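You operate a simulated robot arm through the tools that you are given. There is no shell and no other tool. Be economical: measure what you need, move in short steps, check, and stop when the job is done.

You run a simulated robot arm. Do the job below in one go: nothing can be reset, and whatever is moved stays where it is left.

TASK
Wind the loose ribbon on to the blue spool at the winder, then shut the spool in the wood box.

The check looks at the end state, three seconds after you hand in, the way a careful person would. Anything else that was tipped, shoved, dropped, spilled or broken makes it a failure.

THE ROBOT
A 6-joint arm with a two-finger parallel gripper, fixed in place. Base frame: the origin is at the foot of the arm, x ahead of it, y to its left, z up. Lengths are in mm, angles in rad, forces in N, time in s.
With the tool pointing down near the work surface it reaches from about 260 to 680 mm from the base axis. Its first joint turns from -2.897 to 2.897 rad. Payload 4.1 kg.
The TCP is the grasp point between the finger pads, 23 mm short of the fingertips. In the tool frame z runs along the fingers and y along their closing line. The gripper opens to 94 mm. The fingers are 38 mm wide and 10 mm thick; the gripper's body (54 by 96 mm) begins 39 mm behind the TCP.
Orientation is told as [roll, pitch, yaw] about the base's x, y, z axes, in that order, counted from this pose: with the fingers straight down and closing along the base's y, the tool's x points along the base's -x, its y along +y and its z along -z.

THE INTERFACE
- The arm moves only by the tool drive_tool. Its argument "steps" is a list of rows, each a list of 6 numbers: the shift along the base's x, y, z in mm, then the turn, a rotation vector about the base's x, y, z in rad. In form: [[x, y, z, wx, wy, wz], ...]. A call has 1 to 20 rows; each row is the pose to reach, as a shift and turn from the pose commanded when the call began. "fingers" is the finger opening in mm, from 0 to 94, set as the call begins (left out, the last holds). Each row takes 0.2 s and may step no farther than 50 mm and 0.15 rad from the row before; otherwise, or with a gripper value out of range, the whole call is refused. Where a pose cannot be reached the arm comes as near as it can. A force on the tool above 50 N (or 10 N above the force at the start of the call, whichever is more), or a blocked arm, ends the call early, and 0.2 s more pass. Each finger travels about 45 mm/s and halts on what it meets, pressing with about 31 N; the grip force reading is that of the motor and also rises with nothing between the fingers. The clock runs only during rows and for 0.2 s after the last one: add rows that repeat a pose to give the fingers time. The reply holds the time, the measured pose of the TCP, the force on the tool along the base axes, the opening and the grip force, in the units named above and with some noise, with the torque about the TCP (base axes, N m) and any sound that the robot's microphone picked up.
- Cameras (640 x 400 px; columns grow to the right, rows downward): "scene" is fixed at [53, 646.1, 1637.4]; the picture's right is [-0.91, -0.42, 0.00], its down [-0.17, 0.37, -0.91] and it looks along [0.39, -0.83, -0.41] (base axes); focal length 330 px, centre (320, 200). "wrist" rides on the gripper at [86, 16, -74] in the tool frame; the picture's right is [-0.18, 0.98, 0.00], its down [-0.58, -0.11, -0.81] and it looks along [-0.79, -0.15, 0.59] (tool axes); focal length 243 px, centre (320, 200). There is no depth. A picture from a camera that has moved, and an enlarged one, comes with that camera's place and axes in the base frame and with its lens. The place of the scene camera against the robot may be out by one fixed shift of up to 12 mm in any direction.
- grab_frame(camera): a new picture of that camera. It takes no simulated time.
- slide_trunk(by): slides the trunk up (or, below 0, down) by that many mm; the arm rides with it, the base frame stays. It gives what a move gives, with no picture.
- close_up(camera, box): a new picture of the part [left, top, right, bottom] of that camera's present view, enlarged. It takes no simulated time.
- sign_off(): hands the job in; it is judged then, once.

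Work in short steps. Places have to be worked out from the pictures, the camera data and where the tool is seen: move nearer, look again, correct. Check each grasp and each placing, and mend what went wrong. You have 120 turns and 84 pictures in all, those below and enlarged ones among them. Open the gripper and draw the arm clear of the work before you hand the job in, unless the task says otherwise; then end with one line.

The tools are called as name(argument=value, ...) on one line, values as JSON. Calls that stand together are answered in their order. drive_tool: Moves the arm, as the interface text tells. Its arguments: {"type":"object","properties":{"steps":{"type":"array"},"fingers":{"type":"number"}},"required":["steps"]} The other tools are called the same way: slide_trunk (by) slides the trunk up or down; grab_frame (camera) takes a picture; close_up (camera, box) takes an enlarged picture of a part of a camera's view; sign_off () hands the job in.

At the start:

```text
time_s: 0.0
tcp_pos: [261.1, -253.4, 1320.2]
tool_rot: [0.001, 0.0, 0.001]
force: [-0.3, 0.2, -0.3]
moment: [0.01, -0.01, 0.0]
opening: 93.8
grip_force: 0.1
trunk travel left (down, up): [-525.0, 65.0]
```

scene: 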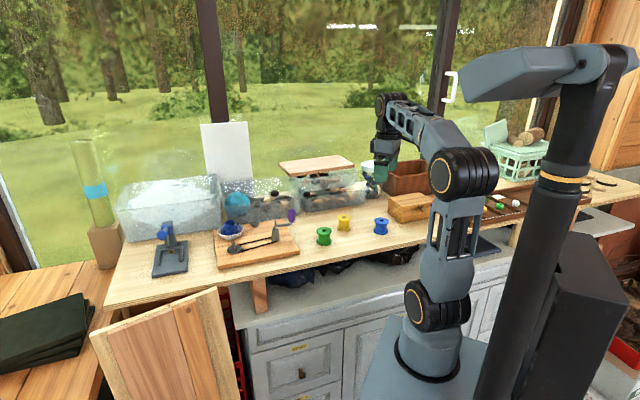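
wrist: 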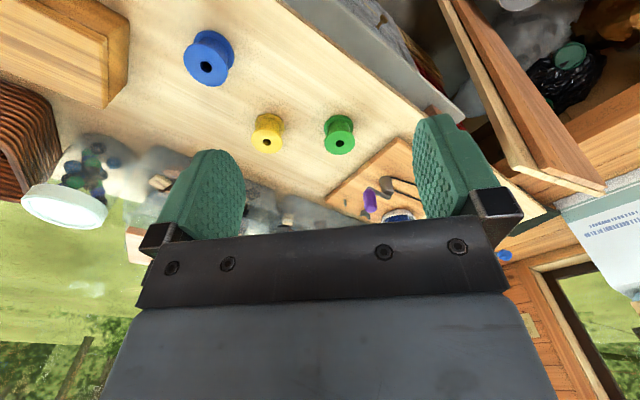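

The pictures show three spools, a cutting board with tools, a blue winder-like thing and a wood box. I take enlarged views to identify each of them.

close_up(camera="scene", box=[140, 180, 300, 280])

close_up(camera="scene", box=[290, 150, 450, 250])

close_up(camera="scene", box=[460, 110, 640, 222])

```text
4.00 times, centred on (220, 230) of scene
camera zoom: at [53.0, 646.1, 1637.4], right [-0.91, -0.42, 0.0], down [-0.17, 0.37, -0.91], along [0.39, -0.83, -0.41], focal length 1318 px, centre (720, 80)
```

zoom: 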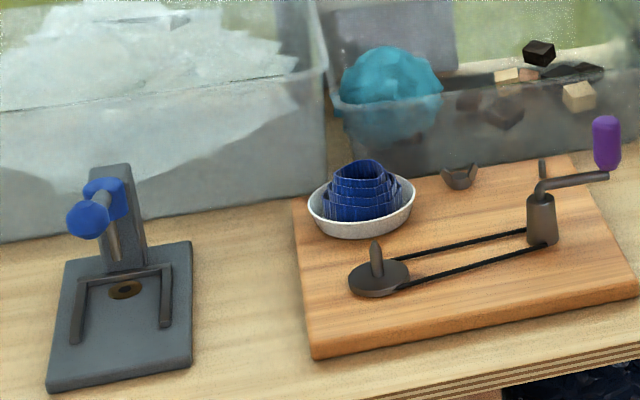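

```text
4.00 times, centred on (370, 200) of scene
camera zoom: at [53.0, 646.1, 1637.4], right [-0.91, -0.42, 0.0], down [-0.17, 0.37, -0.91], along [0.39, -0.83, -0.41], focal length 1318 px, centre (120, 200)
```

zoom: 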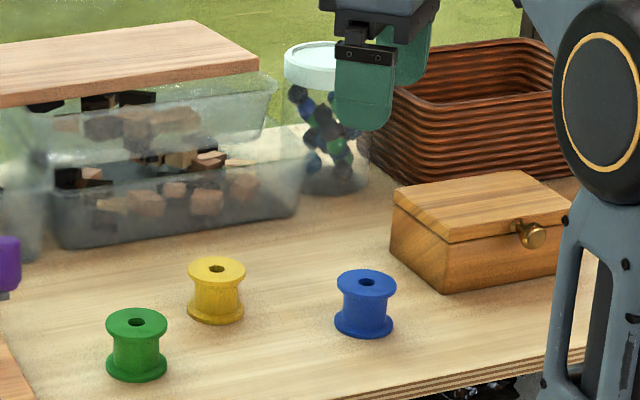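

```text
3.56 times, centred on (550, 166) of scene
camera zoom: at [53.0, 646.1, 1637.4], right [-0.91, -0.42, 0.0], down [-0.17, 0.37, -0.91], along [0.39, -0.83, -0.41], focal length 1172 px, centre (-498, 321)
```

zoom: 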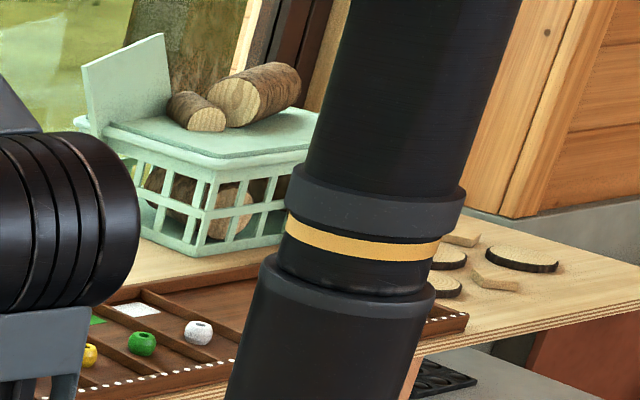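

The winder is the board with a peg and disc belted to a purple-handled crank. The blue spool sits near (300,-415) and the wood box, with a brass knob, is just beyond it. I go above the spool to refine its place.

drive_tool(steps=[[8, -32, -20, 0, 0, 0], [16, -64, -40, 0, 0, 0], [24, -96, -60, 0, 0, 0], [32, -130, -80, 0, 0, 0], [39, -162, -100, 0, 0, 0], [39, -162, -120, 0, 0, 0]])

grab_frame(camera="wrist")

grab_frame(camera="scene")

```text
time_s: 1.4
tcp_pos: [300.4, -415.5, 1190.5]
tool_rot: [0.001, -0.001, 0.001]
force: [0.1, 0.0, 0.2]
moment: [-0.01, 0.01, 0.0]
opening: 94.1
grip_force: 0.0
trunk travel left (down, up): [-525.0, 65.0]
```

```text
78 pictures are left
camera wrist: at [211.9, -400.2, 1263.6], right [0.18, 0.98, 0.0], down [0.58, -0.11, 0.81], along [0.79, -0.15, -0.59], focal length 243 px, centre (320, 200)
```

wrist: 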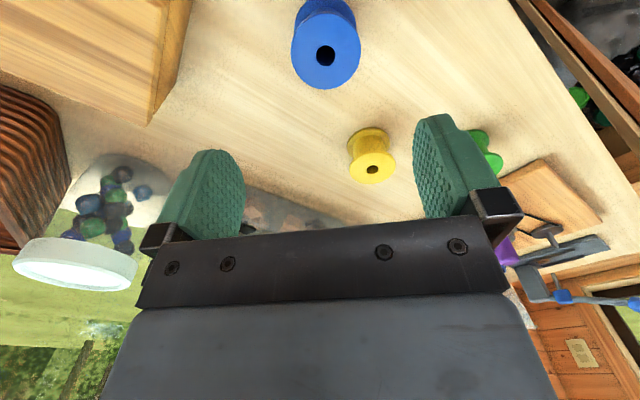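

```text
77 pictures are left
```

scene: 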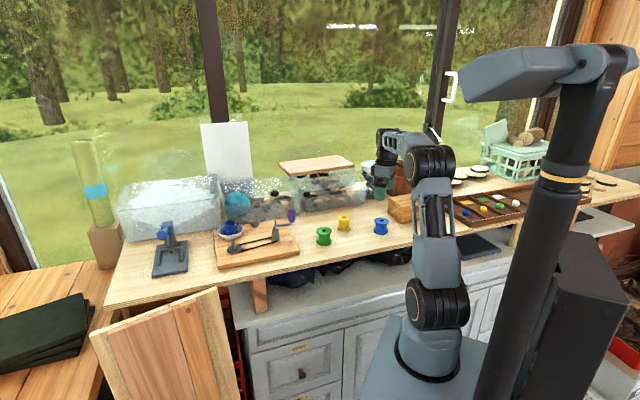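

The blue spool's top is at about (293.5, -411, 1067), with a 52 mm flange. Next I rise and go to view the winder from closer.

drive_tool(steps=[[0, 20, 40, 0, 0, 0], [25, 55, 60, 0, 0, 0], [50, 95, 70, 0, 0, 0], [75, 135, 70, 0, 0, 0], [100, 175, 70, 0, 0, 0], [130, 210, 70, 0, 0, 0], [160, 245, 70, 0, 0, 0], [200, 265, 70, 0, 0, 0]])

grab_frame(camera="wrist")

```text
time_s: 3.2
tcp_pos: [504.7, -145.9, 1257.4]
tool_rot: [-0.005, 0.002, 0.0]
force: [-0.1, 0.6, -0.3]
moment: [0.0, -0.01, 0.04]
opening: 93.9
grip_force: 0.1
trunk travel left (down, up): [-525.0, 65.0]
```

```text
76 pictures are left
camera wrist: at [416.3, -129.0, 1331.8], right [0.18, 0.98, -0.01], down [0.58, -0.11, 0.8], along [0.79, -0.15, -0.59], focal length 243 px, centre (320, 200)
```

wrist: 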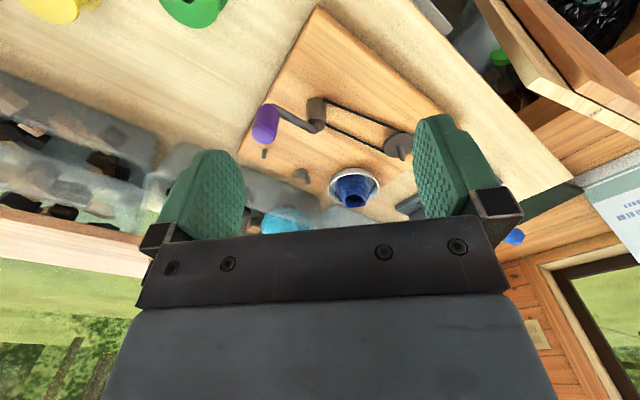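

The disc is at about (688,-58), the crank pivot at about (599,-168) and the handle at about (555,-211). I move nearer to measure the peg and to test the reach.

drive_tool(steps=[[35, 20, 0, 0, 0, 0], [70, 40, 0, 0, 0, 0], [105, 60, 0, 0, 0, 0], [140, 75, -10, 0, 0, 0], [165, 85, -20, 0, 0, 0], [185, 88, -30, 0, 0, 0]])

grab_frame(camera="wrist")

```text
time_s: 4.6
tcp_pos: [654.0, -61.0, 1230.4]
tool_rot: [-0.003, 0.003, -0.002]
force: [-0.4, -0.9, 0.6]
moment: [0.03, 0.01, -0.01]
opening: 94.1
grip_force: 0.1
out of reach, approached as far as the arm can: row 4, 5, 6
trunk travel left (down, up): [-525.0, 65.0]
```

```text
75 pictures are left
camera wrist: at [566.3, -45.4, 1303.6], right [0.19, 0.98, 0.0], down [0.58, -0.11, 0.8], along [0.79, -0.15, -0.59], focal length 243 px, centre (320, 200)
```

wrist: 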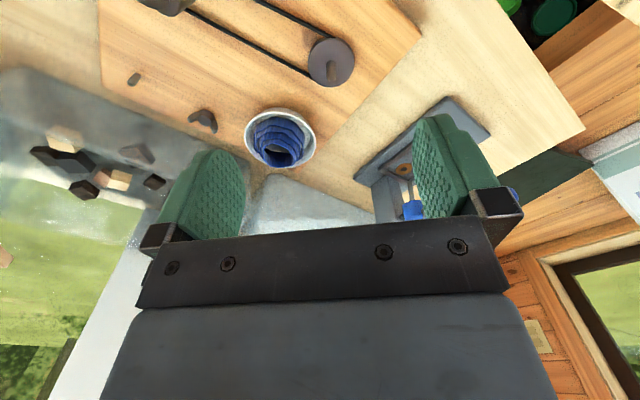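

The arm stops at 657 mm at this height, while the peg is at about (683,-57). I raise the trunk to see whether that gives more reach.

slide_trunk(by=60)

drive_tool(steps=[[15, 0, -20, 0, 0, 0], [30, 3, -50, 0, 0, 0], [34, 4, -60, 0, 0, 0]])

grab_frame(camera="wrist")

```text
time_s: 5.6
tcp_pos: [656.8, -61.0, 1291.7]
tool_rot: [-0.002, 0.001, 0.001]
force: [-0.5, -0.9, 0.3]
moment: [-0.01, -0.01, 0.04]
opening: 94.1
grip_force: 0.0
trunk travel left (down, up): [-585.0, 5.0]
```

```text
time_s: 6.4
tcp_pos: [685.9, -56.6, 1223.7]
tool_rot: [-0.002, 0.005, 0.002]
force: [0.2, -0.2, 0.1]
moment: [0.02, 0.0, 0.0]
opening: 94.0
grip_force: 0.1
out of reach, approached as far as the arm can: row 1, 2, 3
trunk travel left (down, up): [-585.0, 5.0]
```

```text
74 pictures are left
camera wrist: at [598.0, -39.8, 1297.4], right [0.18, 0.98, 0.0], down [0.59, -0.11, 0.8], along [0.79, -0.15, -0.6], focal length 243 px, centre (320, 200)
```

wrist: 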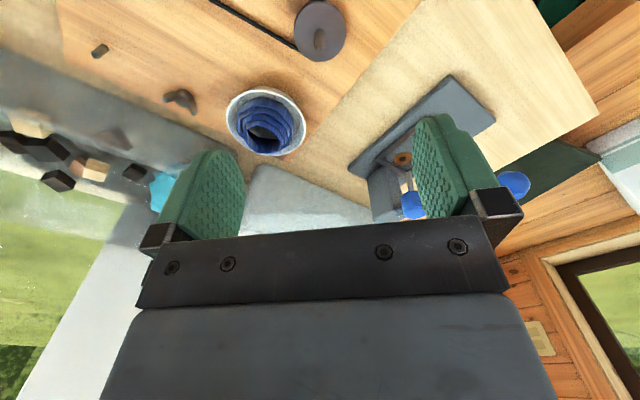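

Raised, the arm reaches 688 mm here and farther lower down. A close-up will show the peg more exactly.

close_up(camera="wrist", box=[220, 0, 400, 112])

close_up(camera="scene", box=[210, 190, 306, 250])

```text
3.56 times, centred on (310, 56) of wrist
camera zoom: at [598.0, -39.8, 1297.4], right [0.18, 0.98, 0.0], down [0.59, -0.11, 0.8], along [0.79, -0.15, -0.6], focal length 863 px, centre (356, 712)
```

zoom: 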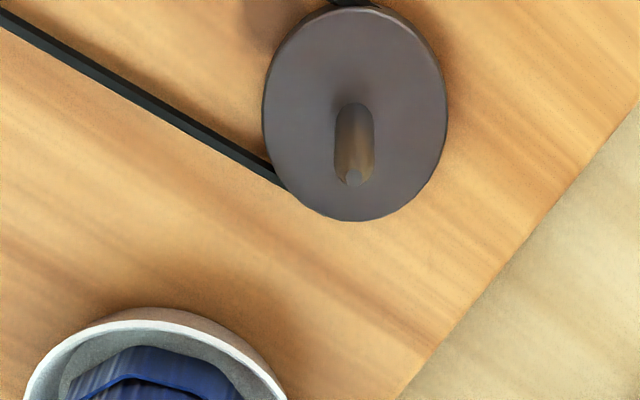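

```text
6.67 times, centred on (258, 220) of scene
camera zoom: at [53.0, 646.1, 1637.4], right [-0.91, -0.42, 0.0], down [-0.17, 0.37, -0.91], along [0.39, -0.83, -0.41], focal length 2197 px, centre (733, 67)
```

zoom: 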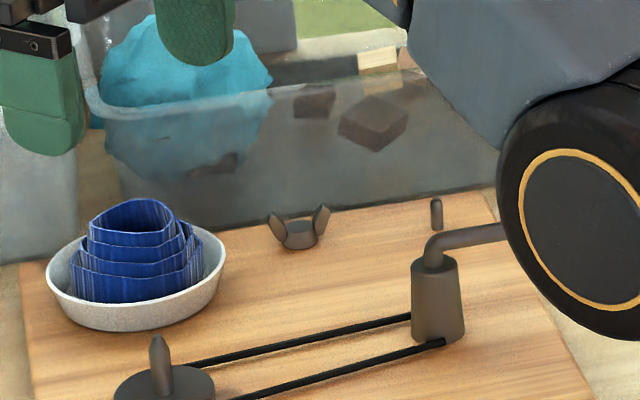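

The peg tip is at about (684,-55.5,1081), roughly 9.5 mm thick against a spool hole of about 15 mm. I go back over the blue spool for the grasp.

drive_tool(steps=[[-35, -30, 5, 0, 0, 0], [-70, -60, 5, 0, 0, 0], [-105, -90, 5, 0, 0, 0], [-140, -120, 5, 0, 0, 0], [-175, -150, 5, 0, 0, 0], [-210, -180, 5, 0, 0, 0], [-245, -210, 5, 0, 0, 0], [-280, -240, 5, 0, 0, 0], [-315, -275, 0, 0, 0, 0], [-345, -305, -20, 0, 0, 0], [-370, -335, -50, 0, 0, 0], [-390, -354, -90, 0, 0, 0], [-392, -354, -110, 0, 0, 0]])

grab_frame(camera="wrist")

close_up(camera="scene", box=[330, 150, 450, 250])

```text
time_s: 9.2
tcp_pos: [414.8, -467.1, 1256.4]
tool_rot: [0.015, 0.016, 0.003]
force: [-0.7, -0.4, 0.6]
moment: [0.0, 0.03, 0.01]
opening: 94.0
grip_force: 0.0
out of reach, approached as far as the arm can: row 1, 2, 3, 4, 5, 6, 7, 8, 9, 10, 11, 12, 13
trunk travel left (down, up): [-585.0, 5.0]
```

```text
71 pictures are left
camera wrist: at [326.6, -452.8, 1329.6], right [0.18, 0.98, 0.01], down [0.59, -0.12, 0.8], along [0.78, -0.14, -0.61], focal length 243 px, centre (320, 200)
```

wrist: 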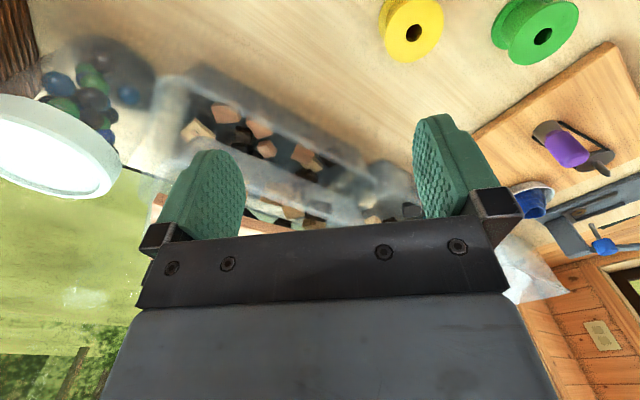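

```text
4.00 times, centred on (390, 200) of scene
camera zoom: at [53.0, 646.1, 1637.4], right [-0.91, -0.42, 0.0], down [-0.17, 0.37, -0.91], along [0.39, -0.83, -0.41], focal length 1318 px, centre (40, 200)
```

zoom: 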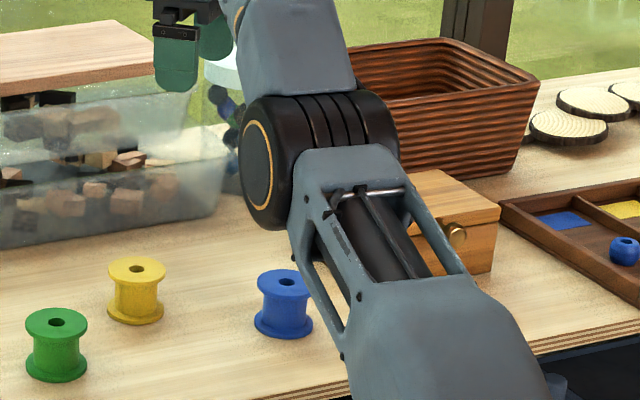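

The arm lagged behind the command, probably because of its out-of-reach start. I command a short step to see where it settles.

drive_tool(steps=[[0, 0, 30, 0, 0, 0], [0, 0, 50, 0, 0, 0], [0, 0, 50, 0, 0, 0]])

```text
time_s: 10.0
tcp_pos: [408.8, -462.4, 1289.7]
tool_rot: [0.001, 0.001, 0.0]
force: [-0.8, -0.3, 0.0]
moment: [0.03, -0.02, -0.01]
opening: 93.7
grip_force: 0.0
out of reach, approached as far as the arm can: row 1, 2, 3
trunk travel left (down, up): [-585.0, 5.0]
```

I try moving inward in small steps to get back into clearly reachable space.

drive_tool(steps=[[-30, 30, 0, 0, 0, 0], [-60, 60, 0, 0, 0, 0], [-60, 60, 0, 0, 0, 0]])

```text
time_s: 10.8
tcp_pos: [400.4, -464.1, 1295.5]
tool_rot: [0.0, -0.001, 0.0]
force: [0.4, -0.3, 0.3]
moment: [-0.01, -0.01, -0.01]
opening: 94.3
grip_force: 0.0
out of reach, approached as far as the arm can: row 1, 2, 3
trunk travel left (down, up): [-585.0, 5.0]
```

grab_frame(camera="scene")

```text
69 pictures are left
```

scene: 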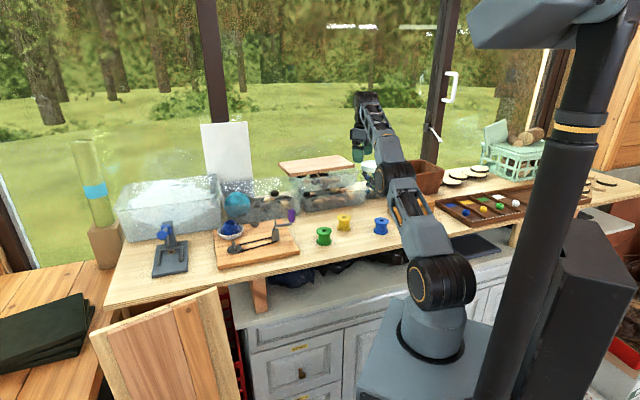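

The arm looks almost straight, so it is stuck at an elbow singularity: inward commands barely change anything. I raise the target so that the arm swings up and bends.

drive_tool(steps=[[0, 0, 50, 0, 0, 0], [0, 0, 100, 0, 0, 0], [0, 0, 150, 0, 0, 0], [0, 0, 200, 0, 0, 0], [0, 0, 250, 0, 0, 0], [0, 0, 300, 0, 0, 0], [0, 0, 300, 0, 0, 0]])

```text
time_s: 12.4
tcp_pos: [345.1, -383.4, 1409.1]
tool_rot: [-0.002, 0.0, 0.0]
force: [0.0, -0.1, 0.4]
moment: [-0.01, -0.01, -0.01]
opening: 94.0
grip_force: 0.0
out of reach, approached as far as the arm can: row 1, 2, 3, 4, 5, 6, 7
trunk travel left (down, up): [-585.0, 5.0]
```

The readings do not match one simple limit. I hold still for a second to see whether the arm is still creeping towards its command.

drive_tool(steps=[[0, 0, 0, 0, 0, 0], [0, 0, 0, 0, 0, 0], [0, 0, 0, 0, 0, 0], [0, 0, 0, 0, 0, 0], [0, 0, 0, 0, 0, 0]])

```text
time_s: 13.6
tcp_pos: [344.8, -382.9, 1409.5]
tool_rot: [-0.002, 0.0, 0.0]
force: [-0.2, 0.2, 0.5]
moment: [0.0, 0.0, 0.02]
opening: 94.2
grip_force: 0.0
trunk travel left (down, up): [-585.0, 5.0]
```

The pose is now reported as reachable. I try an ordinary move down towards a point above the spool.

drive_tool(steps=[[-12, 0, -20, 0, 0, 0], [-25, -10, -50, 0, 0, 0], [-40, -20, -90, 0, 0, 0], [-51, -28, -130, 0, 0, 0], [-51, -28, -130, 0, 0, 0]])

```text
time_s: 14.8
tcp_pos: [290.3, -404.1, 1281.1]
tool_rot: [0.0, 0.001, 0.001]
force: [-0.8, -0.4, -0.3]
moment: [-0.05, -0.01, 0.01]
opening: 94.1
grip_force: 0.0
trunk travel left (down, up): [-585.0, 5.0]
```

The arm follows again. I now go down to a little above the spool and check.

drive_tool(steps=[[0, 0, -45, 0, 0, 0], [0, 0, -90, 0, 0, 0], [0, 0, -130, 0, 0, 0], [0, 0, -150, 0, 0, 0], [0, 0, -150, 0, 0, 0], [0, 0, -150, 0, 0, 0]])

grab_frame(camera="wrist")

close_up(camera="scene", box=[330, 170, 450, 245])

```text
time_s: 16.2
tcp_pos: [289.2, -404.6, 1135.8]
tool_rot: [0.0, 0.001, -0.001]
force: [-0.7, -0.3, -0.7]
moment: [0.0, -0.02, 0.01]
opening: 94.0
grip_force: 0.1
trunk travel left (down, up): [-585.0, 5.0]
```

```text
68 pictures are left
camera wrist: at [200.2, -388.8, 1208.8], right [0.18, 0.98, 0.0], down [0.58, -0.11, 0.81], along [0.79, -0.15, -0.59], focal length 243 px, centre (320, 200)
```

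wrist: 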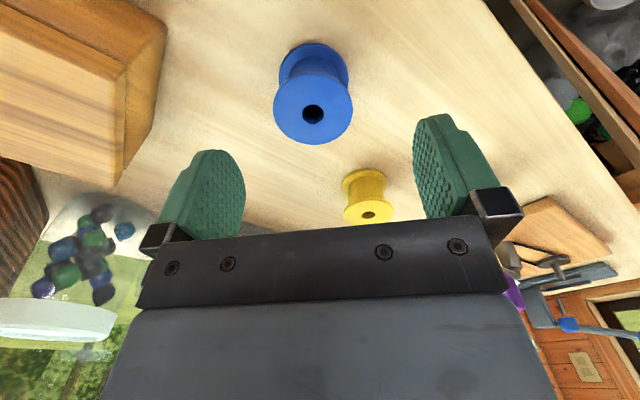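

```text
5.33 times, centred on (390, 208) of scene
camera zoom: at [53.0, 646.1, 1637.4], right [-0.91, -0.42, 0.0], down [-0.17, 0.37, -0.91], along [0.39, -0.83, -0.41], focal length 1757 px, centre (-53, 160)
```

zoom: 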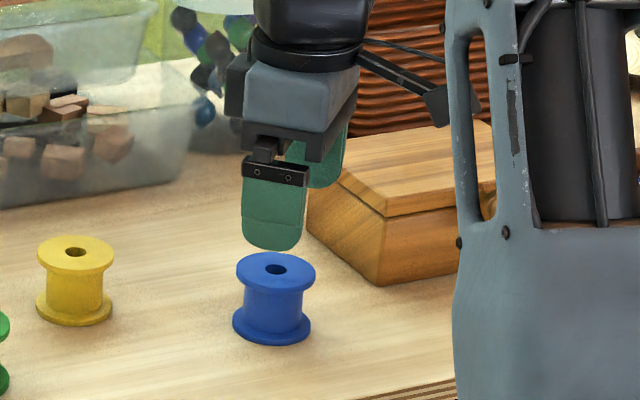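

The hole is confirmed at (294,-411) and the top at about 1067. I centre the gripper over it, then lower.

drive_tool(steps=[[5, -6, 0, 0, 0, 0], [5, -6, -25, 0, 0, 0], [5, -6, -40, 0, 0, 0], [5, -6, -40, 0, 0, 0]])

grab_frame(camera="wrist")

```text
time_s: 17.2
tcp_pos: [293.4, -410.7, 1095.8]
tool_rot: [0.001, 0.001, -0.001]
force: [0.0, 0.0, 0.2]
moment: [-0.02, -0.02, 0.02]
opening: 93.8
grip_force: 0.1
trunk travel left (down, up): [-585.0, 5.0]
```

```text
66 pictures are left
camera wrist: at [205.1, -394.0, 1168.7], right [0.18, 0.98, 0.0], down [0.58, -0.11, 0.81], along [0.79, -0.15, -0.59], focal length 243 px, centre (320, 200)
```

wrist: 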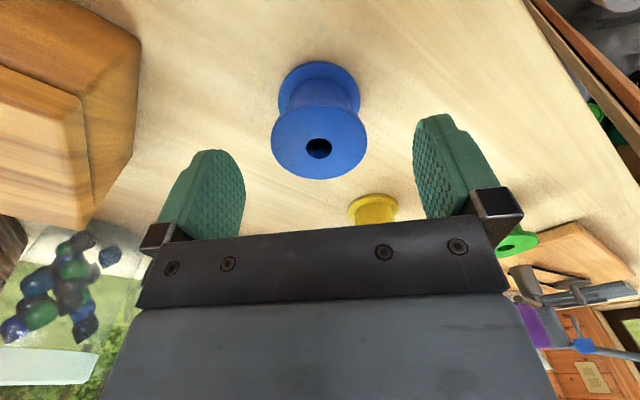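

Still consistent, with the hole at (294.4,-410.8). I lower to TCP z=1048 and close on the flanges.

drive_tool(steps=[[1, 0, -20, 0, 0, 0], [1, 0, -38, 0, 0, 0], [1, 0, -48, 0, 0, 0], [1, 0, -48, 0, 0, 0]])

drive_tool(steps=[[0, 0, 0, 0, 0, 0], [0, 0, 0, 0, 0, 0], [0, 0, 0, 0, 0, 0], [0, 0, 0, 0, 0, 0]], fingers=45)

grab_frame(camera="wrist")

```text
time_s: 18.2
tcp_pos: [295.2, -409.6, 1047.4]
tool_rot: [0.0, 0.0, -0.001]
force: [-0.5, 0.2, -0.1]
moment: [0.01, 0.01, 0.03]
opening: 94.4
grip_force: 0.0
trunk travel left (down, up): [-585.0, 5.0]
```

```text
time_s: 19.2
tcp_pos: [294.4, -410.0, 1047.7]
tool_rot: [0.0, 0.0, 0.0]
force: [-0.1, -0.7, -0.9]
moment: [0.01, -0.02, -0.03]
opening: 48.3
grip_force: 31.1
trunk travel left (down, up): [-585.0, 5.0]
```

```text
65 pictures are left
camera wrist: at [206.3, -393.4, 1121.0], right [0.18, 0.98, 0.0], down [0.58, -0.11, 0.81], along [0.79, -0.15, -0.59], focal length 243 px, centre (320, 200)
```

wrist: 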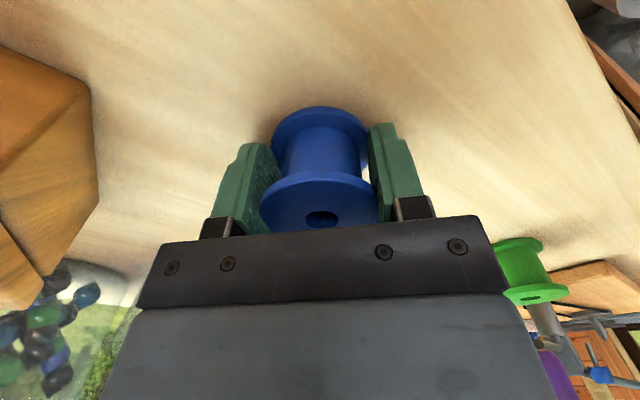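

The grip reads 48.3 mm at 31 N on the spool. I lift it and check that it comes along.

drive_tool(steps=[[0, 0, 25, 0, 0, 0], [0, 0, 60, 0, 0, 0], [0, 0, 85, 0, 0, 0], [0, 0, 85, 0, 0, 0]])

grab_frame(camera="wrist")

```text
time_s: 20.2
tcp_pos: [293.9, -408.6, 1134.2]
tool_rot: [0.0, 0.001, 0.001]
force: [-0.3, -0.1, -0.3]
moment: [0.0, 0.01, 0.02]
opening: 45.1
grip_force: 0.0
trunk travel left (down, up): [-585.0, 5.0]
```

```text
64 pictures are left
camera wrist: at [205.6, -393.2, 1206.8], right [0.18, 0.98, 0.0], down [0.58, -0.11, 0.81], along [0.79, -0.15, -0.59], focal length 243 px, centre (320, 200)
```

wrist: 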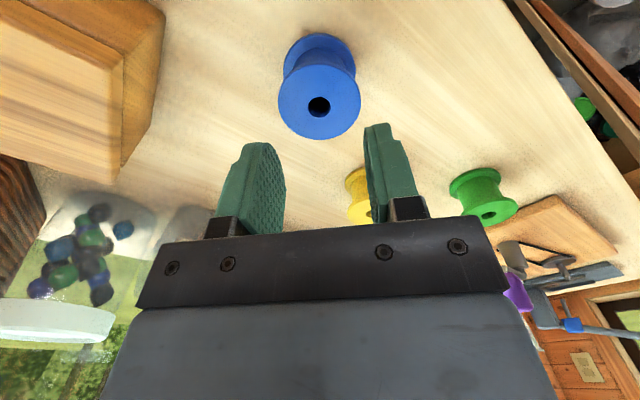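

It slipped: the spool stayed upright in its place and the fingers went on to 45 mm. I go back down, close with a much smaller target for full force, and lift slowly.

drive_tool(steps=[[0, -1, 0, 0, 0, 0], [0, -1, 0, 0, 0, 0], [0, -1, 0, 0, 0, 0], [0, -1, -30, 0, 0, 0], [0, -1, -60, 0, 0, 0], [0, -1, -80, 0, 0, 0], [0, -1, -86, 0, 0, 0], [0, -1, -86, 0, 0, 0]], fingers=94)

drive_tool(steps=[[0, 0, 0, 0, 0, 0], [0, 0, 0, 0, 0, 0], [0, 0, 0, 0, 0, 0], [0, 0, 0, 0, 0, 0], [0, 0, 0, 0, 0, 0], [0, 0, 0, 0, 0, 0]], fingers=10)

drive_tool(steps=[[0, 0, 5, 0, 0, 0], [0, 0, 10, 0, 0, 0], [0, 0, 15, 0, 0, 0]])

grab_frame(camera="wrist")

```text
time_s: 22.0
tcp_pos: [295.8, -410.8, 1046.9]
tool_rot: [-0.001, 0.0, 0.001]
force: [0.7, -0.3, 0.2]
moment: [-0.02, 0.0, -0.01]
opening: 94.1
grip_force: 0.0
trunk travel left (down, up): [-585.0, 5.0]
```

```text
time_s: 23.4
tcp_pos: [295.4, -411.0, 1047.1]
tool_rot: [0.0, 0.0, -0.001]
force: [-1.1, -0.1, 0.2]
moment: [0.0, -0.02, 0.03]
opening: 44.4
grip_force: 30.7
trunk travel left (down, up): [-585.0, 5.0]
```

```text
time_s: 24.2
tcp_pos: [294.4, -412.0, 1061.1]
tool_rot: [0.001, -0.001, 0.0]
force: [0.1, 0.2, 0.2]
moment: [-0.02, 0.01, -0.01]
opening: 44.5
grip_force: 31.2
trunk travel left (down, up): [-585.0, 5.0]
```

```text
63 pictures are left
camera wrist: at [206.4, -396.4, 1135.1], right [0.18, 0.98, 0.0], down [0.58, -0.11, 0.81], along [0.79, -0.15, -0.59], focal length 243 px, centre (320, 200)
```

wrist: 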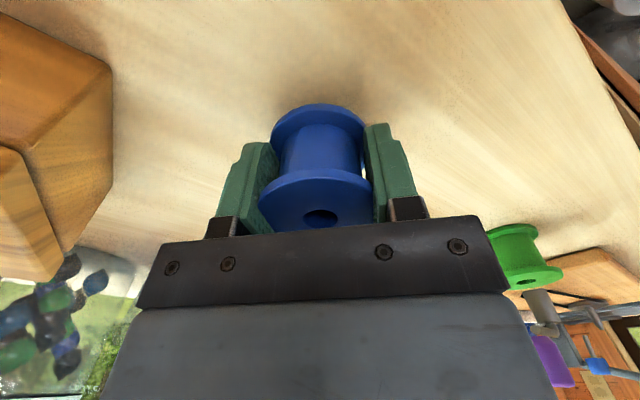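

With 44.4 mm held and 31 N steady, the spool is in the grip and lifted. I carry it at z≈1135, clear of the crank handle, to just short of the peg.

drive_tool(steps=[[0, 0, 38, 0, 0, 0], [0, 0, 73, 0, 0, 0], [21, 41, 73, 0, 0, 0], [42, 81, 73, 0, 0, 0], [63, 121, 73, 0, 0, 0], [86, 161, 73, 0, 0, 0], [116, 196, 73, 0, 0, 0], [148, 231, 73, 0, 0, 0], [181, 263, 73, 0, 0, 0], [216, 293, 73, 0, 0, 0], [251, 319, 73, 0, 0, 0], [291, 336, 73, 0, 0, 0], [326, 349, 73, 0, 0, 0], [346, 354, 73, 0, 0, 0], [346, 354, 73, 0, 0, 0]])

grab_frame(camera="wrist")

close_up(camera="scene", box=[200, 170, 328, 250])

```text
time_s: 27.3
tcp_pos: [610.8, -96.8, 1140.7]
tool_rot: [0.03, -0.031, -0.012]
force: [-0.2, 0.8, 0.0]
moment: [0.01, -0.05, -0.01]
opening: 44.4
grip_force: 31.1
trunk travel left (down, up): [-585.0, 5.0]
stopped in row 15: the arm was blocked; the commanded pose is now the measured one
```

```text
62 pictures are left
camera wrist: at [520.1, -82.7, 1211.2], right [0.19, 0.98, 0.03], down [0.56, -0.14, 0.82], along [0.81, -0.14, -0.57], focal length 243 px, centre (320, 200)
```

wrist: 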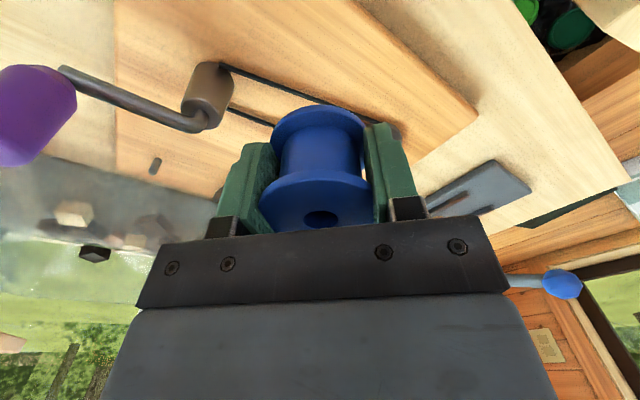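

```text
5.00 times, centred on (264, 210) of scene
camera zoom: at [53.0, 646.1, 1637.4], right [-0.91, -0.42, 0.0], down [-0.17, 0.37, -0.91], along [0.39, -0.83, -0.41], focal length 1648 px, centre (600, 150)
```

zoom: 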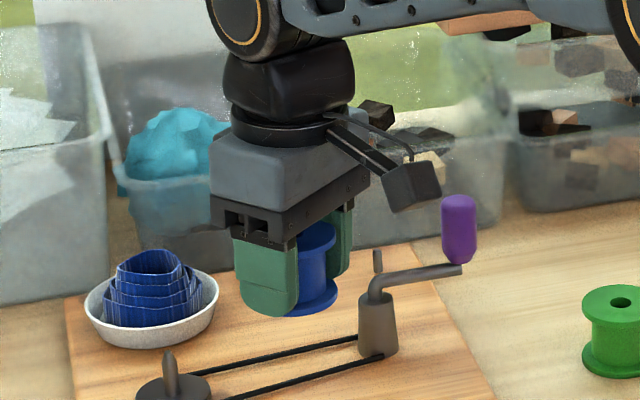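

The arm stopped as blocked at (611,-97) with almost no tool force. I look at the whole arm to find what it met.

grab_frame(camera="scene")

```text
60 pictures are left
```

scene: 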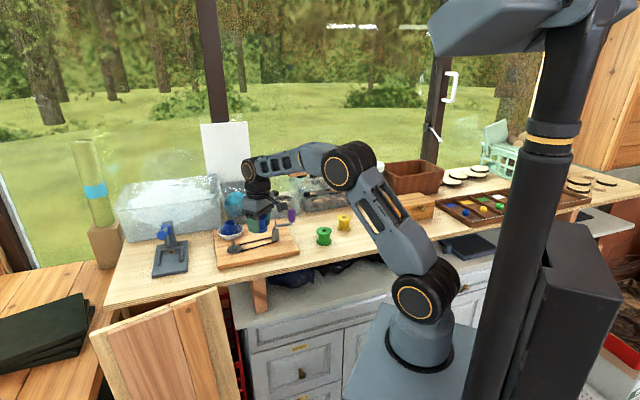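

Nothing touches the arm; it probably could not keep up with the pace. I straighten the tool and go on slowly.

drive_tool(steps=[[5, 6, -1, -0.01, 0.01, 0.004], [10, 14, -2, -0.03, 0.031, 0.012], [20, 28, -4, -0.03, 0.031, 0.012], [30, 40, -6, -0.03, 0.031, 0.012], [34, 41, -6, -0.03, 0.031, 0.012], [34, 41, -6, -0.03, 0.031, 0.012]])

```text
time_s: 28.2
tcp_pos: [603.5, -108.0, 1139.0]
tool_rot: [0.032, -0.027, -0.003]
force: [-0.3, 0.0, -0.2]
moment: [0.03, -0.04, 0.0]
opening: 44.4
grip_force: 30.6
trunk travel left (down, up): [-585.0, 5.0]
stopped in row 4: the arm was blocked; the commanded pose is now the measured one
```

It moved back rather than forward, which looks like a joint limit in this arm configuration rather than a contact. The spool is round, so yaw is free. I turn the tool counter-clockwise to relieve the wrist.

drive_tool(steps=[[0, 0, 0, -0.01, 0.01, 0.05], [0, 0, 0, -0.02, 0.02, 0.12], [0, 0, 0, -0.03, 0.027, 0.2], [0, 0, 0, -0.03, 0.027, 0.3], [0, 0, 0, -0.03, 0.027, 0.4], [0, 0, 0, -0.03, 0.027, 0.4]])

```text
time_s: 29.6
tcp_pos: [609.8, -100.6, 1136.4]
tool_rot: [0.002, 0.015, 0.404]
force: [0.8, -0.2, 0.1]
moment: [0.0, 0.02, -0.01]
opening: 44.5
grip_force: 31.2
trunk travel left (down, up): [-585.0, 5.0]
```

That helped: yaw is now 0.40 and nothing is blocked. I continue slowly towards the peg with some more yaw.

drive_tool(steps=[[0, 0, 0, 0, 0, 0], [9, 12, 0, 0, 0, 0.05], [18, 25, 0, 0, 0, 0.1], [27, 38, 0, 0, 0, 0.15], [36, 51, 0, 0, 0, 0.2], [36, 51, 0, 0, 0, 0.2], [36, 51, 0, 0, 0, 0.2]])

grab_frame(camera="wrist")

```text
time_s: 30.4
tcp_pos: [592.4, -124.1, 1142.0]
tool_rot: [0.017, -0.029, 0.468]
force: [-0.8, -0.7, 1.1]
moment: [0.04, -0.01, 0.02]
opening: 44.3
grip_force: 30.8
trunk travel left (down, up): [-585.0, 5.0]
stopped in row 3: the arm was blocked; the commanded pose is now the measured one
```

```text
59 pictures are left
camera wrist: at [505.6, -151.5, 1213.4], right [-0.28, 0.96, 0.02], down [0.55, 0.14, 0.82], along [0.78, 0.24, -0.57], focal length 243 px, centre (320, 200)
```

wrist: 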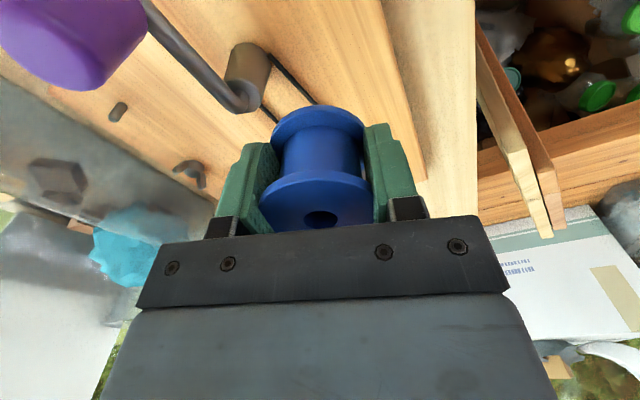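

The blocks may be a limit either in azimuth or in reach for this arm configuration. To tell which, I back off to a smaller radius at a safe height and then swing in azimuth.

drive_tool(steps=[[0, 0, 0, 0, 0, 0], [-10, 0, 15, -0.017, 0.029, -0.05], [-25, 0, 35, -0.017, 0.029, -0.15], [-45, 0, 60, -0.017, 0.029, -0.25], [-65, 0, 75, -0.017, 0.029, -0.35], [-80, 0, 80, -0.017, 0.029, -0.45], [-80, 0, 80, -0.017, 0.029, -0.468], [-80, 0, 80, -0.017, 0.029, -0.468]])

drive_tool(steps=[[0, 10, 0, 0, 0, 0], [0, 20, 0, 0, 0, 0], [0, 30, 0, 0, 0, 0], [0, 40, 0, 0, 0, 0], [0, 50, 0, 0, 0, 0], [0, 60, 0, 0, 0, 0], [0, 70, 0, 0, 0, 0], [0, 80, 0, 0, 0, 0], [0, 80, 0, 0, 0, 0]])

```text
time_s: 32.1
tcp_pos: [521.5, -111.7, 1218.0]
tool_rot: [0.004, 0.009, 0.005]
force: [0.0, 0.2, -0.5]
moment: [-0.02, 0.0, -0.02]
opening: 44.8
grip_force: 31.3
trunk travel left (down, up): [-585.0, 5.0]
```

```text
time_s: 34.1
tcp_pos: [518.6, -35.7, 1217.4]
tool_rot: [0.006, 0.008, 0.008]
force: [0.7, -0.2, -1.2]
moment: [-0.02, 0.0, 0.01]
opening: 44.3
grip_force: 31.0
trunk travel left (down, up): [-585.0, 5.0]
```

Azimuth is free, since I reached -4° without trouble. So the limit is radial, and I go outward slowly here at this height.

drive_tool(steps=[[15, -2, -5, 0, 0, 0], [30, -4, -15, 0, 0, 0], [45, -6, -25, 0, 0, 0], [60, -8, -35, 0, 0, 0], [75, -10, -45, 0, 0, 0], [90, -12, -55, 0, 0, 0], [100, -14, -65, 0, 0, 0], [110, -16, -75, 0, 0, 0], [120, -18, -80, 0, 0, 0], [120, -18, -80, 0, 0, 0], [120, -18, -80, 0, 0, 0]])

```text
time_s: 35.4
tcp_pos: [560.4, -91.2, 1180.7]
tool_rot: [0.044, -0.023, 0.002]
force: [-0.5, 0.0, 0.4]
moment: [0.04, -0.04, 0.02]
opening: 44.5
grip_force: 31.0
trunk travel left (down, up): [-585.0, 5.0]
stopped in row 6: the arm was blocked; the commanded pose is now the measured one
```

It jumped aside again at a radius near 605, so the arm is in a different joint configuration from my first visit here. I look at it once more.

close_up(camera="scene", box=[200, 100, 520, 400])

```text
1.33 times, centred on (360, 250) of scene
camera zoom: at [53.0, 646.1, 1637.4], right [-0.91, -0.42, 0.0], down [-0.17, 0.37, -0.91], along [0.39, -0.83, -0.41], focal length 439 px, centre (267, 133)
```

zoom: 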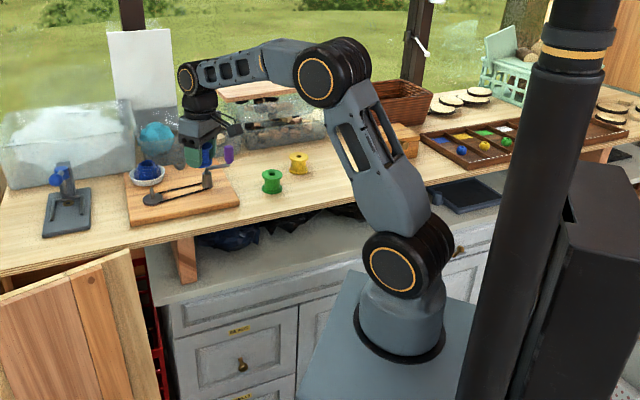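

Looking back, the earlier sticking also happened near r≈605–620, but only after the trunk was raised. I lift a little and put the trunk back to its first height, where this radius was passed freely.

drive_tool(steps=[[0, 0, 0, 0, 0, 0], [-10, 0, 15, -0.02, 0.01, 0], [-20, 0, 30, -0.044, 0.023, 0], [-30, 0, 45, -0.044, 0.023, 0], [-40, 10, 60, -0.044, 0.023, 0], [-40, 10, 60, -0.044, 0.023, 0]])

slide_trunk(by=-60)

```text
time_s: 36.8
tcp_pos: [525.4, -73.1, 1237.2]
tool_rot: [-0.005, 0.005, 0.006]
force: [-0.6, 0.4, -0.2]
moment: [0.0, 0.0, -0.01]
opening: 44.8
grip_force: 31.8
trunk travel left (down, up): [-585.0, 5.0]
```

```text
time_s: 37.8
tcp_pos: [526.8, -71.4, 1176.4]
tool_rot: [-0.008, 0.006, 0.006]
force: [1.0, 0.2, -0.8]
moment: [-0.05, -0.01, -0.02]
opening: 44.4
grip_force: 30.3
trunk travel left (down, up): [-525.0, 65.0]
```

I now go outward slowly at this trunk height.

drive_tool(steps=[[12, 2, 0, 0, 0, 0], [25, 4, 0, 0, 0, 0], [38, 6, 0, 0, 0, 0], [50, 8, -5, 0, 0, 0], [62, 10, -10, 0, 0, 0], [75, 12, -15, 0, 0, 0], [88, 14, -20, 0, 0, 0], [100, 15, -30, 0, 0, 0], [112, 15, -40, 0, 0, 0], [112, 15, -40, 0, 0, 0]])

```text
time_s: 39.1
tcp_pos: [560.2, -108.1, 1170.2]
tool_rot: [0.029, -0.028, -0.002]
force: [0.2, 0.1, -0.1]
moment: [0.01, -0.03, 0.01]
opening: 44.3
grip_force: 31.3
trunk travel left (down, up): [-525.0, 65.0]
stopped in row 6: the arm was blocked; the commanded pose is now the measured one
```

The same jump happened at about r=605. My first passage was at z≈1250, so I repeat that higher route and watch whether it passes.

drive_tool(steps=[[0, 0, 0, 0, 0, 0], [-10, 0, 20, -0.015, 0.014, 0], [-20, 0, 45, -0.029, 0.028, 0], [-30, 5, 70, -0.029, 0.028, 0], [-40, 10, 85, -0.029, 0.028, 0], [-40, 15, 90, -0.029, 0.028, 0], [-40, 15, 90, -0.029, 0.028, 0]])

drive_tool(steps=[[20, 0, 0, 0, 0, 0], [40, 0, 0, 0, 0, 0], [55, 0, 0, 0, 0, 0], [70, 0, 0, 0, 0, 0], [85, 5, 0, 0, 0, 0], [85, 5, 0, 0, 0, 0]])

```text
time_s: 40.7
tcp_pos: [528.5, -85.1, 1257.9]
tool_rot: [-0.003, 0.007, 0.005]
force: [-0.7, -0.7, 0.3]
moment: [0.06, 0.0, 0.03]
opening: 44.7
grip_force: 30.9
trunk travel left (down, up): [-525.0, 65.0]
```

```text
time_s: 41.4
tcp_pos: [533.4, -132.1, 1263.9]
tool_rot: [0.034, -0.028, -0.002]
force: [-1.0, 0.2, -0.6]
moment: [0.0, -0.07, -0.01]
opening: 44.5
grip_force: 31.4
trunk travel left (down, up): [-525.0, 65.0]
stopped in row 3: the arm was blocked; the commanded pose is now the measured one
```

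The jump now comes at constant distance from the shoulder (about 625) at any height, so it is a configuration limit. I test whether yaw shifts it by turning the tool +0.9 and then going outward gently.

drive_tool(steps=[[0, 0, 0, 0, 0, 0], [0, 10, 0, -0.034, 0.028, 0.1], [0, 20, 0, -0.034, 0.028, 0.2], [0, 30, 0, -0.034, 0.028, 0.3], [0, 40, 0, -0.034, 0.028, 0.4], [0, 50, 0, -0.034, 0.028, 0.5], [0, 50, 0, -0.034, 0.028, 0.6], [0, 50, 0, -0.034, 0.028, 0.7], [0, 50, 0, -0.034, 0.028, 0.8], [0, 50, 0, -0.034, 0.028, 0.9], [0, 50, 0, -0.034, 0.028, 0.9]])

drive_tool(steps=[[10, 0, 0, 0, 0, 0], [20, 0, 0, 0, 0, 0], [30, 0, 0, 0, 0, 0], [40, 0, 0, 0, 0, 0], [50, 0, 0, 0, 0, 0], [60, 0, 0, 0, 0, 0], [70, 0, 0, 0, 0, 0], [80, 0, 0, 0, 0, 0], [90, 0, 0, 0, 0, 0]])

```text
time_s: 43.8
tcp_pos: [545.7, -68.2, 1260.2]
tool_rot: [0.01, 0.028, 0.904]
force: [1.8, 0.8, -0.7]
moment: [-0.04, 0.02, 0.04]
opening: 44.5
grip_force: 31.3
trunk travel left (down, up): [-525.0, 65.0]
```

```text
time_s: 44.2
tcp_pos: [516.1, -122.0, 1265.7]
tool_rot: [0.005, -0.023, 0.895]
force: [-0.5, 0.0, 0.3]
moment: [0.0, -0.04, 0.0]
opening: 44.6
grip_force: 31.7
trunk travel left (down, up): [-525.0, 65.0]
stopped in row 2: the arm was blocked; the commanded pose is now the measured one
```

Yaw does not matter. I test whether the limit also exists in another direction by extending at azimuth -40° high above the bench.

drive_tool(steps=[[0, 0, 0, 0, 0, 0], [-8, -20, 0, 0, 0.023, -0.1], [-16, -45, 5, 0, 0.023, -0.2], [-30, -75, 10, 0, 0.023, -0.3], [-45, -105, 15, 0, 0.023, -0.4], [-60, -135, 20, 0, 0.023, -0.5], [-80, -165, 25, 0, 0.023, -0.6], [-105, -195, 25, 0, 0.023, -0.7], [-130, -225, 25, 0, 0.023, -0.8], [-130, -225, 25, 0, 0.023, -0.9], [-130, -225, 25, 0, 0.023, -0.9]])

drive_tool(steps=[[8, -7, 0, 0, 0, 0], [16, -14, 0, 0, 0, 0], [24, -21, 0, 0, 0, 0], [32, -28, 0, 0, 0, 0], [40, -35, 0, 0, 0, 0], [48, -42, 0, 0, 0, 0], [56, -49, 0, 0, 0, 0], [64, -56, 0, 0, 0, 0], [64, -56, 0, 0, 0, 0]])

```text
time_s: 46.6
tcp_pos: [397.5, -340.9, 1289.1]
tool_rot: [0.018, 0.005, 0.001]
force: [0.0, 0.0, -0.3]
moment: [-0.03, -0.02, -0.02]
opening: 44.7
grip_force: 30.5
trunk travel left (down, up): [-525.0, 65.0]
```

```text
time_s: 48.6
tcp_pos: [442.9, -388.4, 1279.2]
tool_rot: [0.021, 0.003, 0.0]
force: [0.4, -0.3, -0.6]
moment: [0.05, -0.02, 0.01]
opening: 44.6
grip_force: 31.0
out of reach, approached as far as the arm can: row 6, 7, 8, 9
trunk travel left (down, up): [-525.0, 65.0]
```

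Here the arm extends up to its normal boundary without any jump. I hold to resynchronise, come in a little, and try a corridor near azimuth -20° at z≈1230.

drive_tool(steps=[[0, 0, 0, 0, 0, 0], [0, 0, 0, 0, 0, 0]])

drive_tool(steps=[[-5, 20, 0, -0.02, 0, 0], [0, 50, -10, -0.02, 0, 0], [10, 80, -20, -0.02, 0, 0], [25, 110, -30, -0.02, 0, 0], [40, 140, -40, -0.02, 0, 0], [55, 165, -45, -0.02, 0, 0], [70, 180, -50, -0.02, 0, 0], [70, 180, -50, -0.02, 0, 0]])

drive_tool(steps=[[15, -5, 0, 0, 0, 0], [30, -10, 0, 0, 0, 0], [45, -15, 0, 0, 0, 0], [60, -20, 0, 0, 0, 0], [75, -25, 0, 0, 0, 0], [75, -25, 0, 0, 0, 0]])

grab_frame(camera="scene")

```text
time_s: 49.2
tcp_pos: [443.9, -388.8, 1277.7]
tool_rot: [0.02, 0.002, 0.001]
force: [-0.3, 0.6, -0.2]
moment: [0.01, -0.02, 0.03]
opening: 44.4
grip_force: 31.2
trunk travel left (down, up): [-525.0, 65.0]
```

```text
time_s: 51.0
tcp_pos: [515.7, -202.2, 1226.3]
tool_rot: [-0.003, 0.006, 0.002]
force: [0.4, -0.3, -0.1]
moment: [0.03, -0.02, 0.0]
opening: 44.6
grip_force: 31.0
trunk travel left (down, up): [-525.0, 65.0]
```

```text
time_s: 52.5
tcp_pos: [593.9, -234.0, 1229.9]
tool_rot: [0.002, 0.005, 0.001]
force: [0.3, -0.1, 0.0]
moment: [-0.03, -0.02, 0.02]
opening: 44.5
grip_force: 30.5
trunk travel left (down, up): [-525.0, 65.0]
```

```text
57 pictures are left
```

scene: 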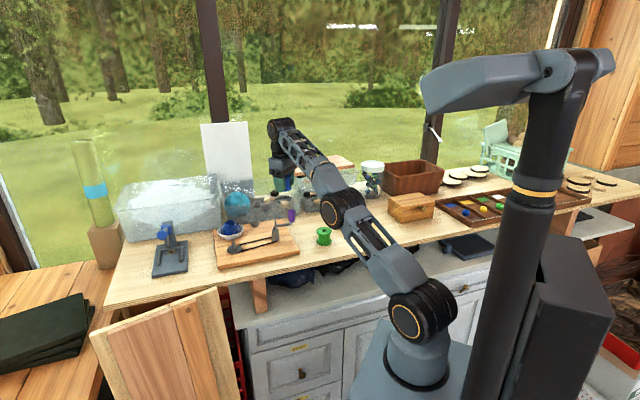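

The corridor worked: the arm is now nearly straight, in the elbow-low posture of my first visit. I swing round to azimuth -5° at this radius in small steps.

drive_tool(steps=[[6, 17, 0, 0, 0, 0], [12, 34, 0, 0, 0, 0], [18, 51, 0, 0, 0, 0], [24, 69, 0, 0, 0, 0], [29, 87, 0, 0, 0, 0], [33, 104, 0, 0, 0, 0], [37, 121, 0, 0, 0, 0], [40, 139, 0, 0, 0, 0], [43, 156, 0, 0, 0, 0], [46, 174, 0, 0, 0, 0], [46, 174, 0, 0, 0, 0]])

grab_frame(camera="scene")

```text
time_s: 54.5
tcp_pos: [612.3, -132.2, 1246.8]
tool_rot: [0.032, -0.041, -0.012]
force: [-1.0, -1.2, 0.0]
moment: [0.02, -0.03, 0.01]
opening: 44.9
grip_force: 30.9
trunk travel left (down, up): [-525.0, 65.0]
stopped in row 9: the arm was blocked; the commanded pose is now the measured one
```

```text
56 pictures are left
```

scene: 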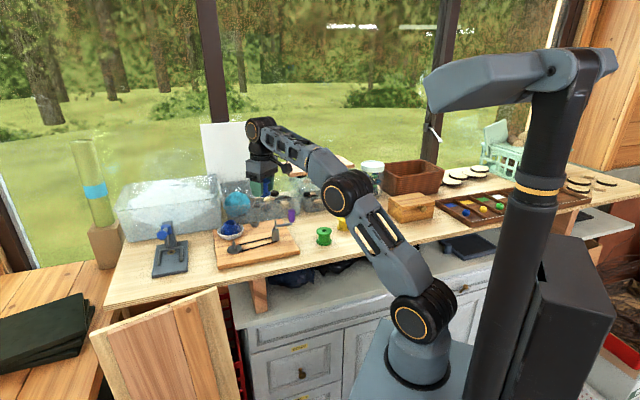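

It was blocked again near azimuth -8°. The black column and beam of the robot also seem to have shifted since the start, so I look closely at the shoulder and column for contact.

close_up(camera="scene", box=[360, 220, 640, 400])

close_up(camera="scene", box=[400, 20, 640, 170])

```text
2.22 times, centred on (500, 310) of scene
camera zoom: at [53.0, 646.1, 1637.4], right [-0.91, -0.42, 0.0], down [-0.17, 0.37, -0.91], along [0.39, -0.83, -0.41], focal length 732 px, centre (-80, -44)
```

zoom: 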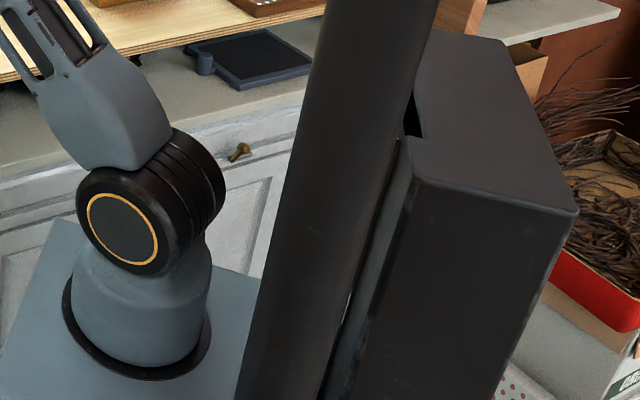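

```text
2.67 times, centred on (520, 95) of scene
camera zoom: at [53.0, 646.1, 1637.4], right [-0.91, -0.42, 0.0], down [-0.17, 0.37, -0.91], along [0.39, -0.83, -0.41], focal length 879 px, centre (-213, 480)
```

zoom: 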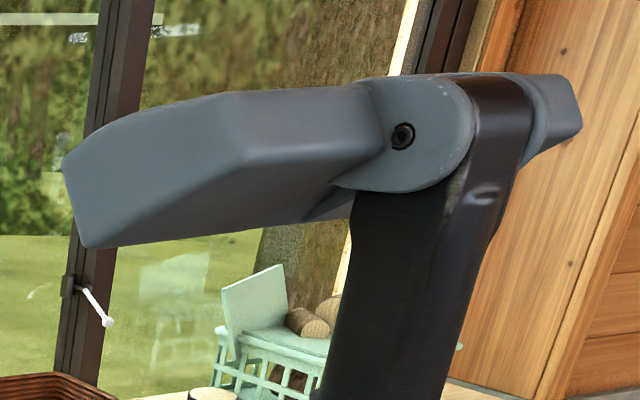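

There is no visible contact, and the stop always throws the arm about 60 mm in the same direction. I try extending at a positive azimuth instead, to learn the shape of this limit.

drive_tool(steps=[[0, 0, 0, 0, 0, 0], [-20, 0, -5, -0.032, 0.041, 0.01], [-45, 5, -15, -0.032, 0.041, 0.01], [-70, 15, -25, -0.032, 0.041, 0.01], [-95, 35, -35, -0.032, 0.041, 0.01], [-100, 60, -45, -0.032, 0.041, 0.01], [-100, 85, -50, -0.032, 0.041, 0.01], [-100, 110, -50, -0.032, 0.041, 0.01], [-100, 135, -50, -0.032, 0.041, 0.01], [-100, 160, -50, -0.032, 0.041, 0.01], [-100, 185, -50, -0.032, 0.041, 0.01], [-100, 185, -50, -0.032, 0.041, 0.01]])

drive_tool(steps=[[10, 0, 0, 0, 0, 0], [20, 0, 0, 0, 0, 0], [30, 0, 0, 0, 0, 0], [40, 0, 0, 0, 0, 0], [50, 0, 0, 0, 0, 0], [60, 0, 0, 0, 0, 0], [70, 0, 0, 0, 0, 0], [80, 0, 0, 0, 0, 0]])

grab_frame(camera="scene")

```text
time_s: 54.8
tcp_pos: [586.5, -168.9, 1243.4]
tool_rot: [0.068, -0.052, -0.01]
force: [-0.5, 0.9, 0.0]
moment: [-0.03, -0.02, -0.01]
opening: 44.5
grip_force: 30.9
trunk travel left (down, up): [-525.0, 65.0]
stopped in row 1: the arm was blocked; the commanded pose is now the measured one
```

```text
time_s: 56.6
tcp_pos: [639.1, -149.4, 1228.2]
tool_rot: [0.059, -0.041, -0.002]
force: [0.5, 0.2, 0.0]
moment: [0.0, 0.04, 0.01]
opening: 44.7
grip_force: 30.9
out of reach, approached as far as the arm can: row 3, 4, 5, 6, 7, 8
trunk travel left (down, up): [-525.0, 65.0]
```

```text
53 pictures are left
```

scene: 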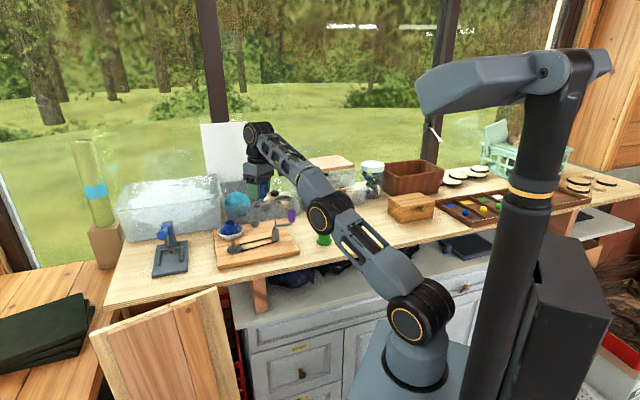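

The head and trunk seem to tilt in the pictures, and each blocked reading looks like a rotation about the floor, as if the whole robot leans. I take a wrist picture to compare the winder's apparent place with its known place.

grab_frame(camera="wrist")

```text
52 pictures are left
camera wrist: at [547.0, -137.8, 1298.9], right [0.19, 0.98, 0.07], down [0.55, -0.16, 0.82], along [0.82, -0.12, -0.57], focal length 243 px, centre (320, 200)
```

wrist: 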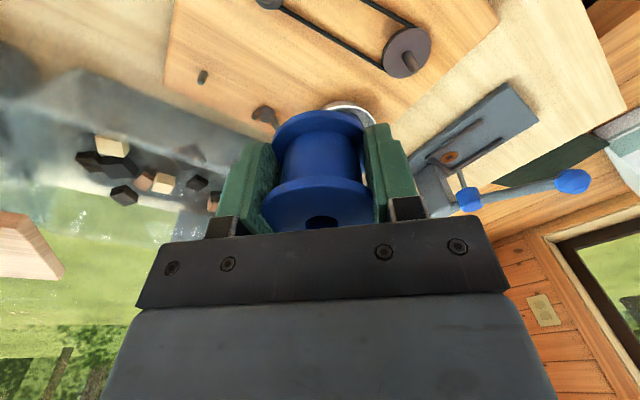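

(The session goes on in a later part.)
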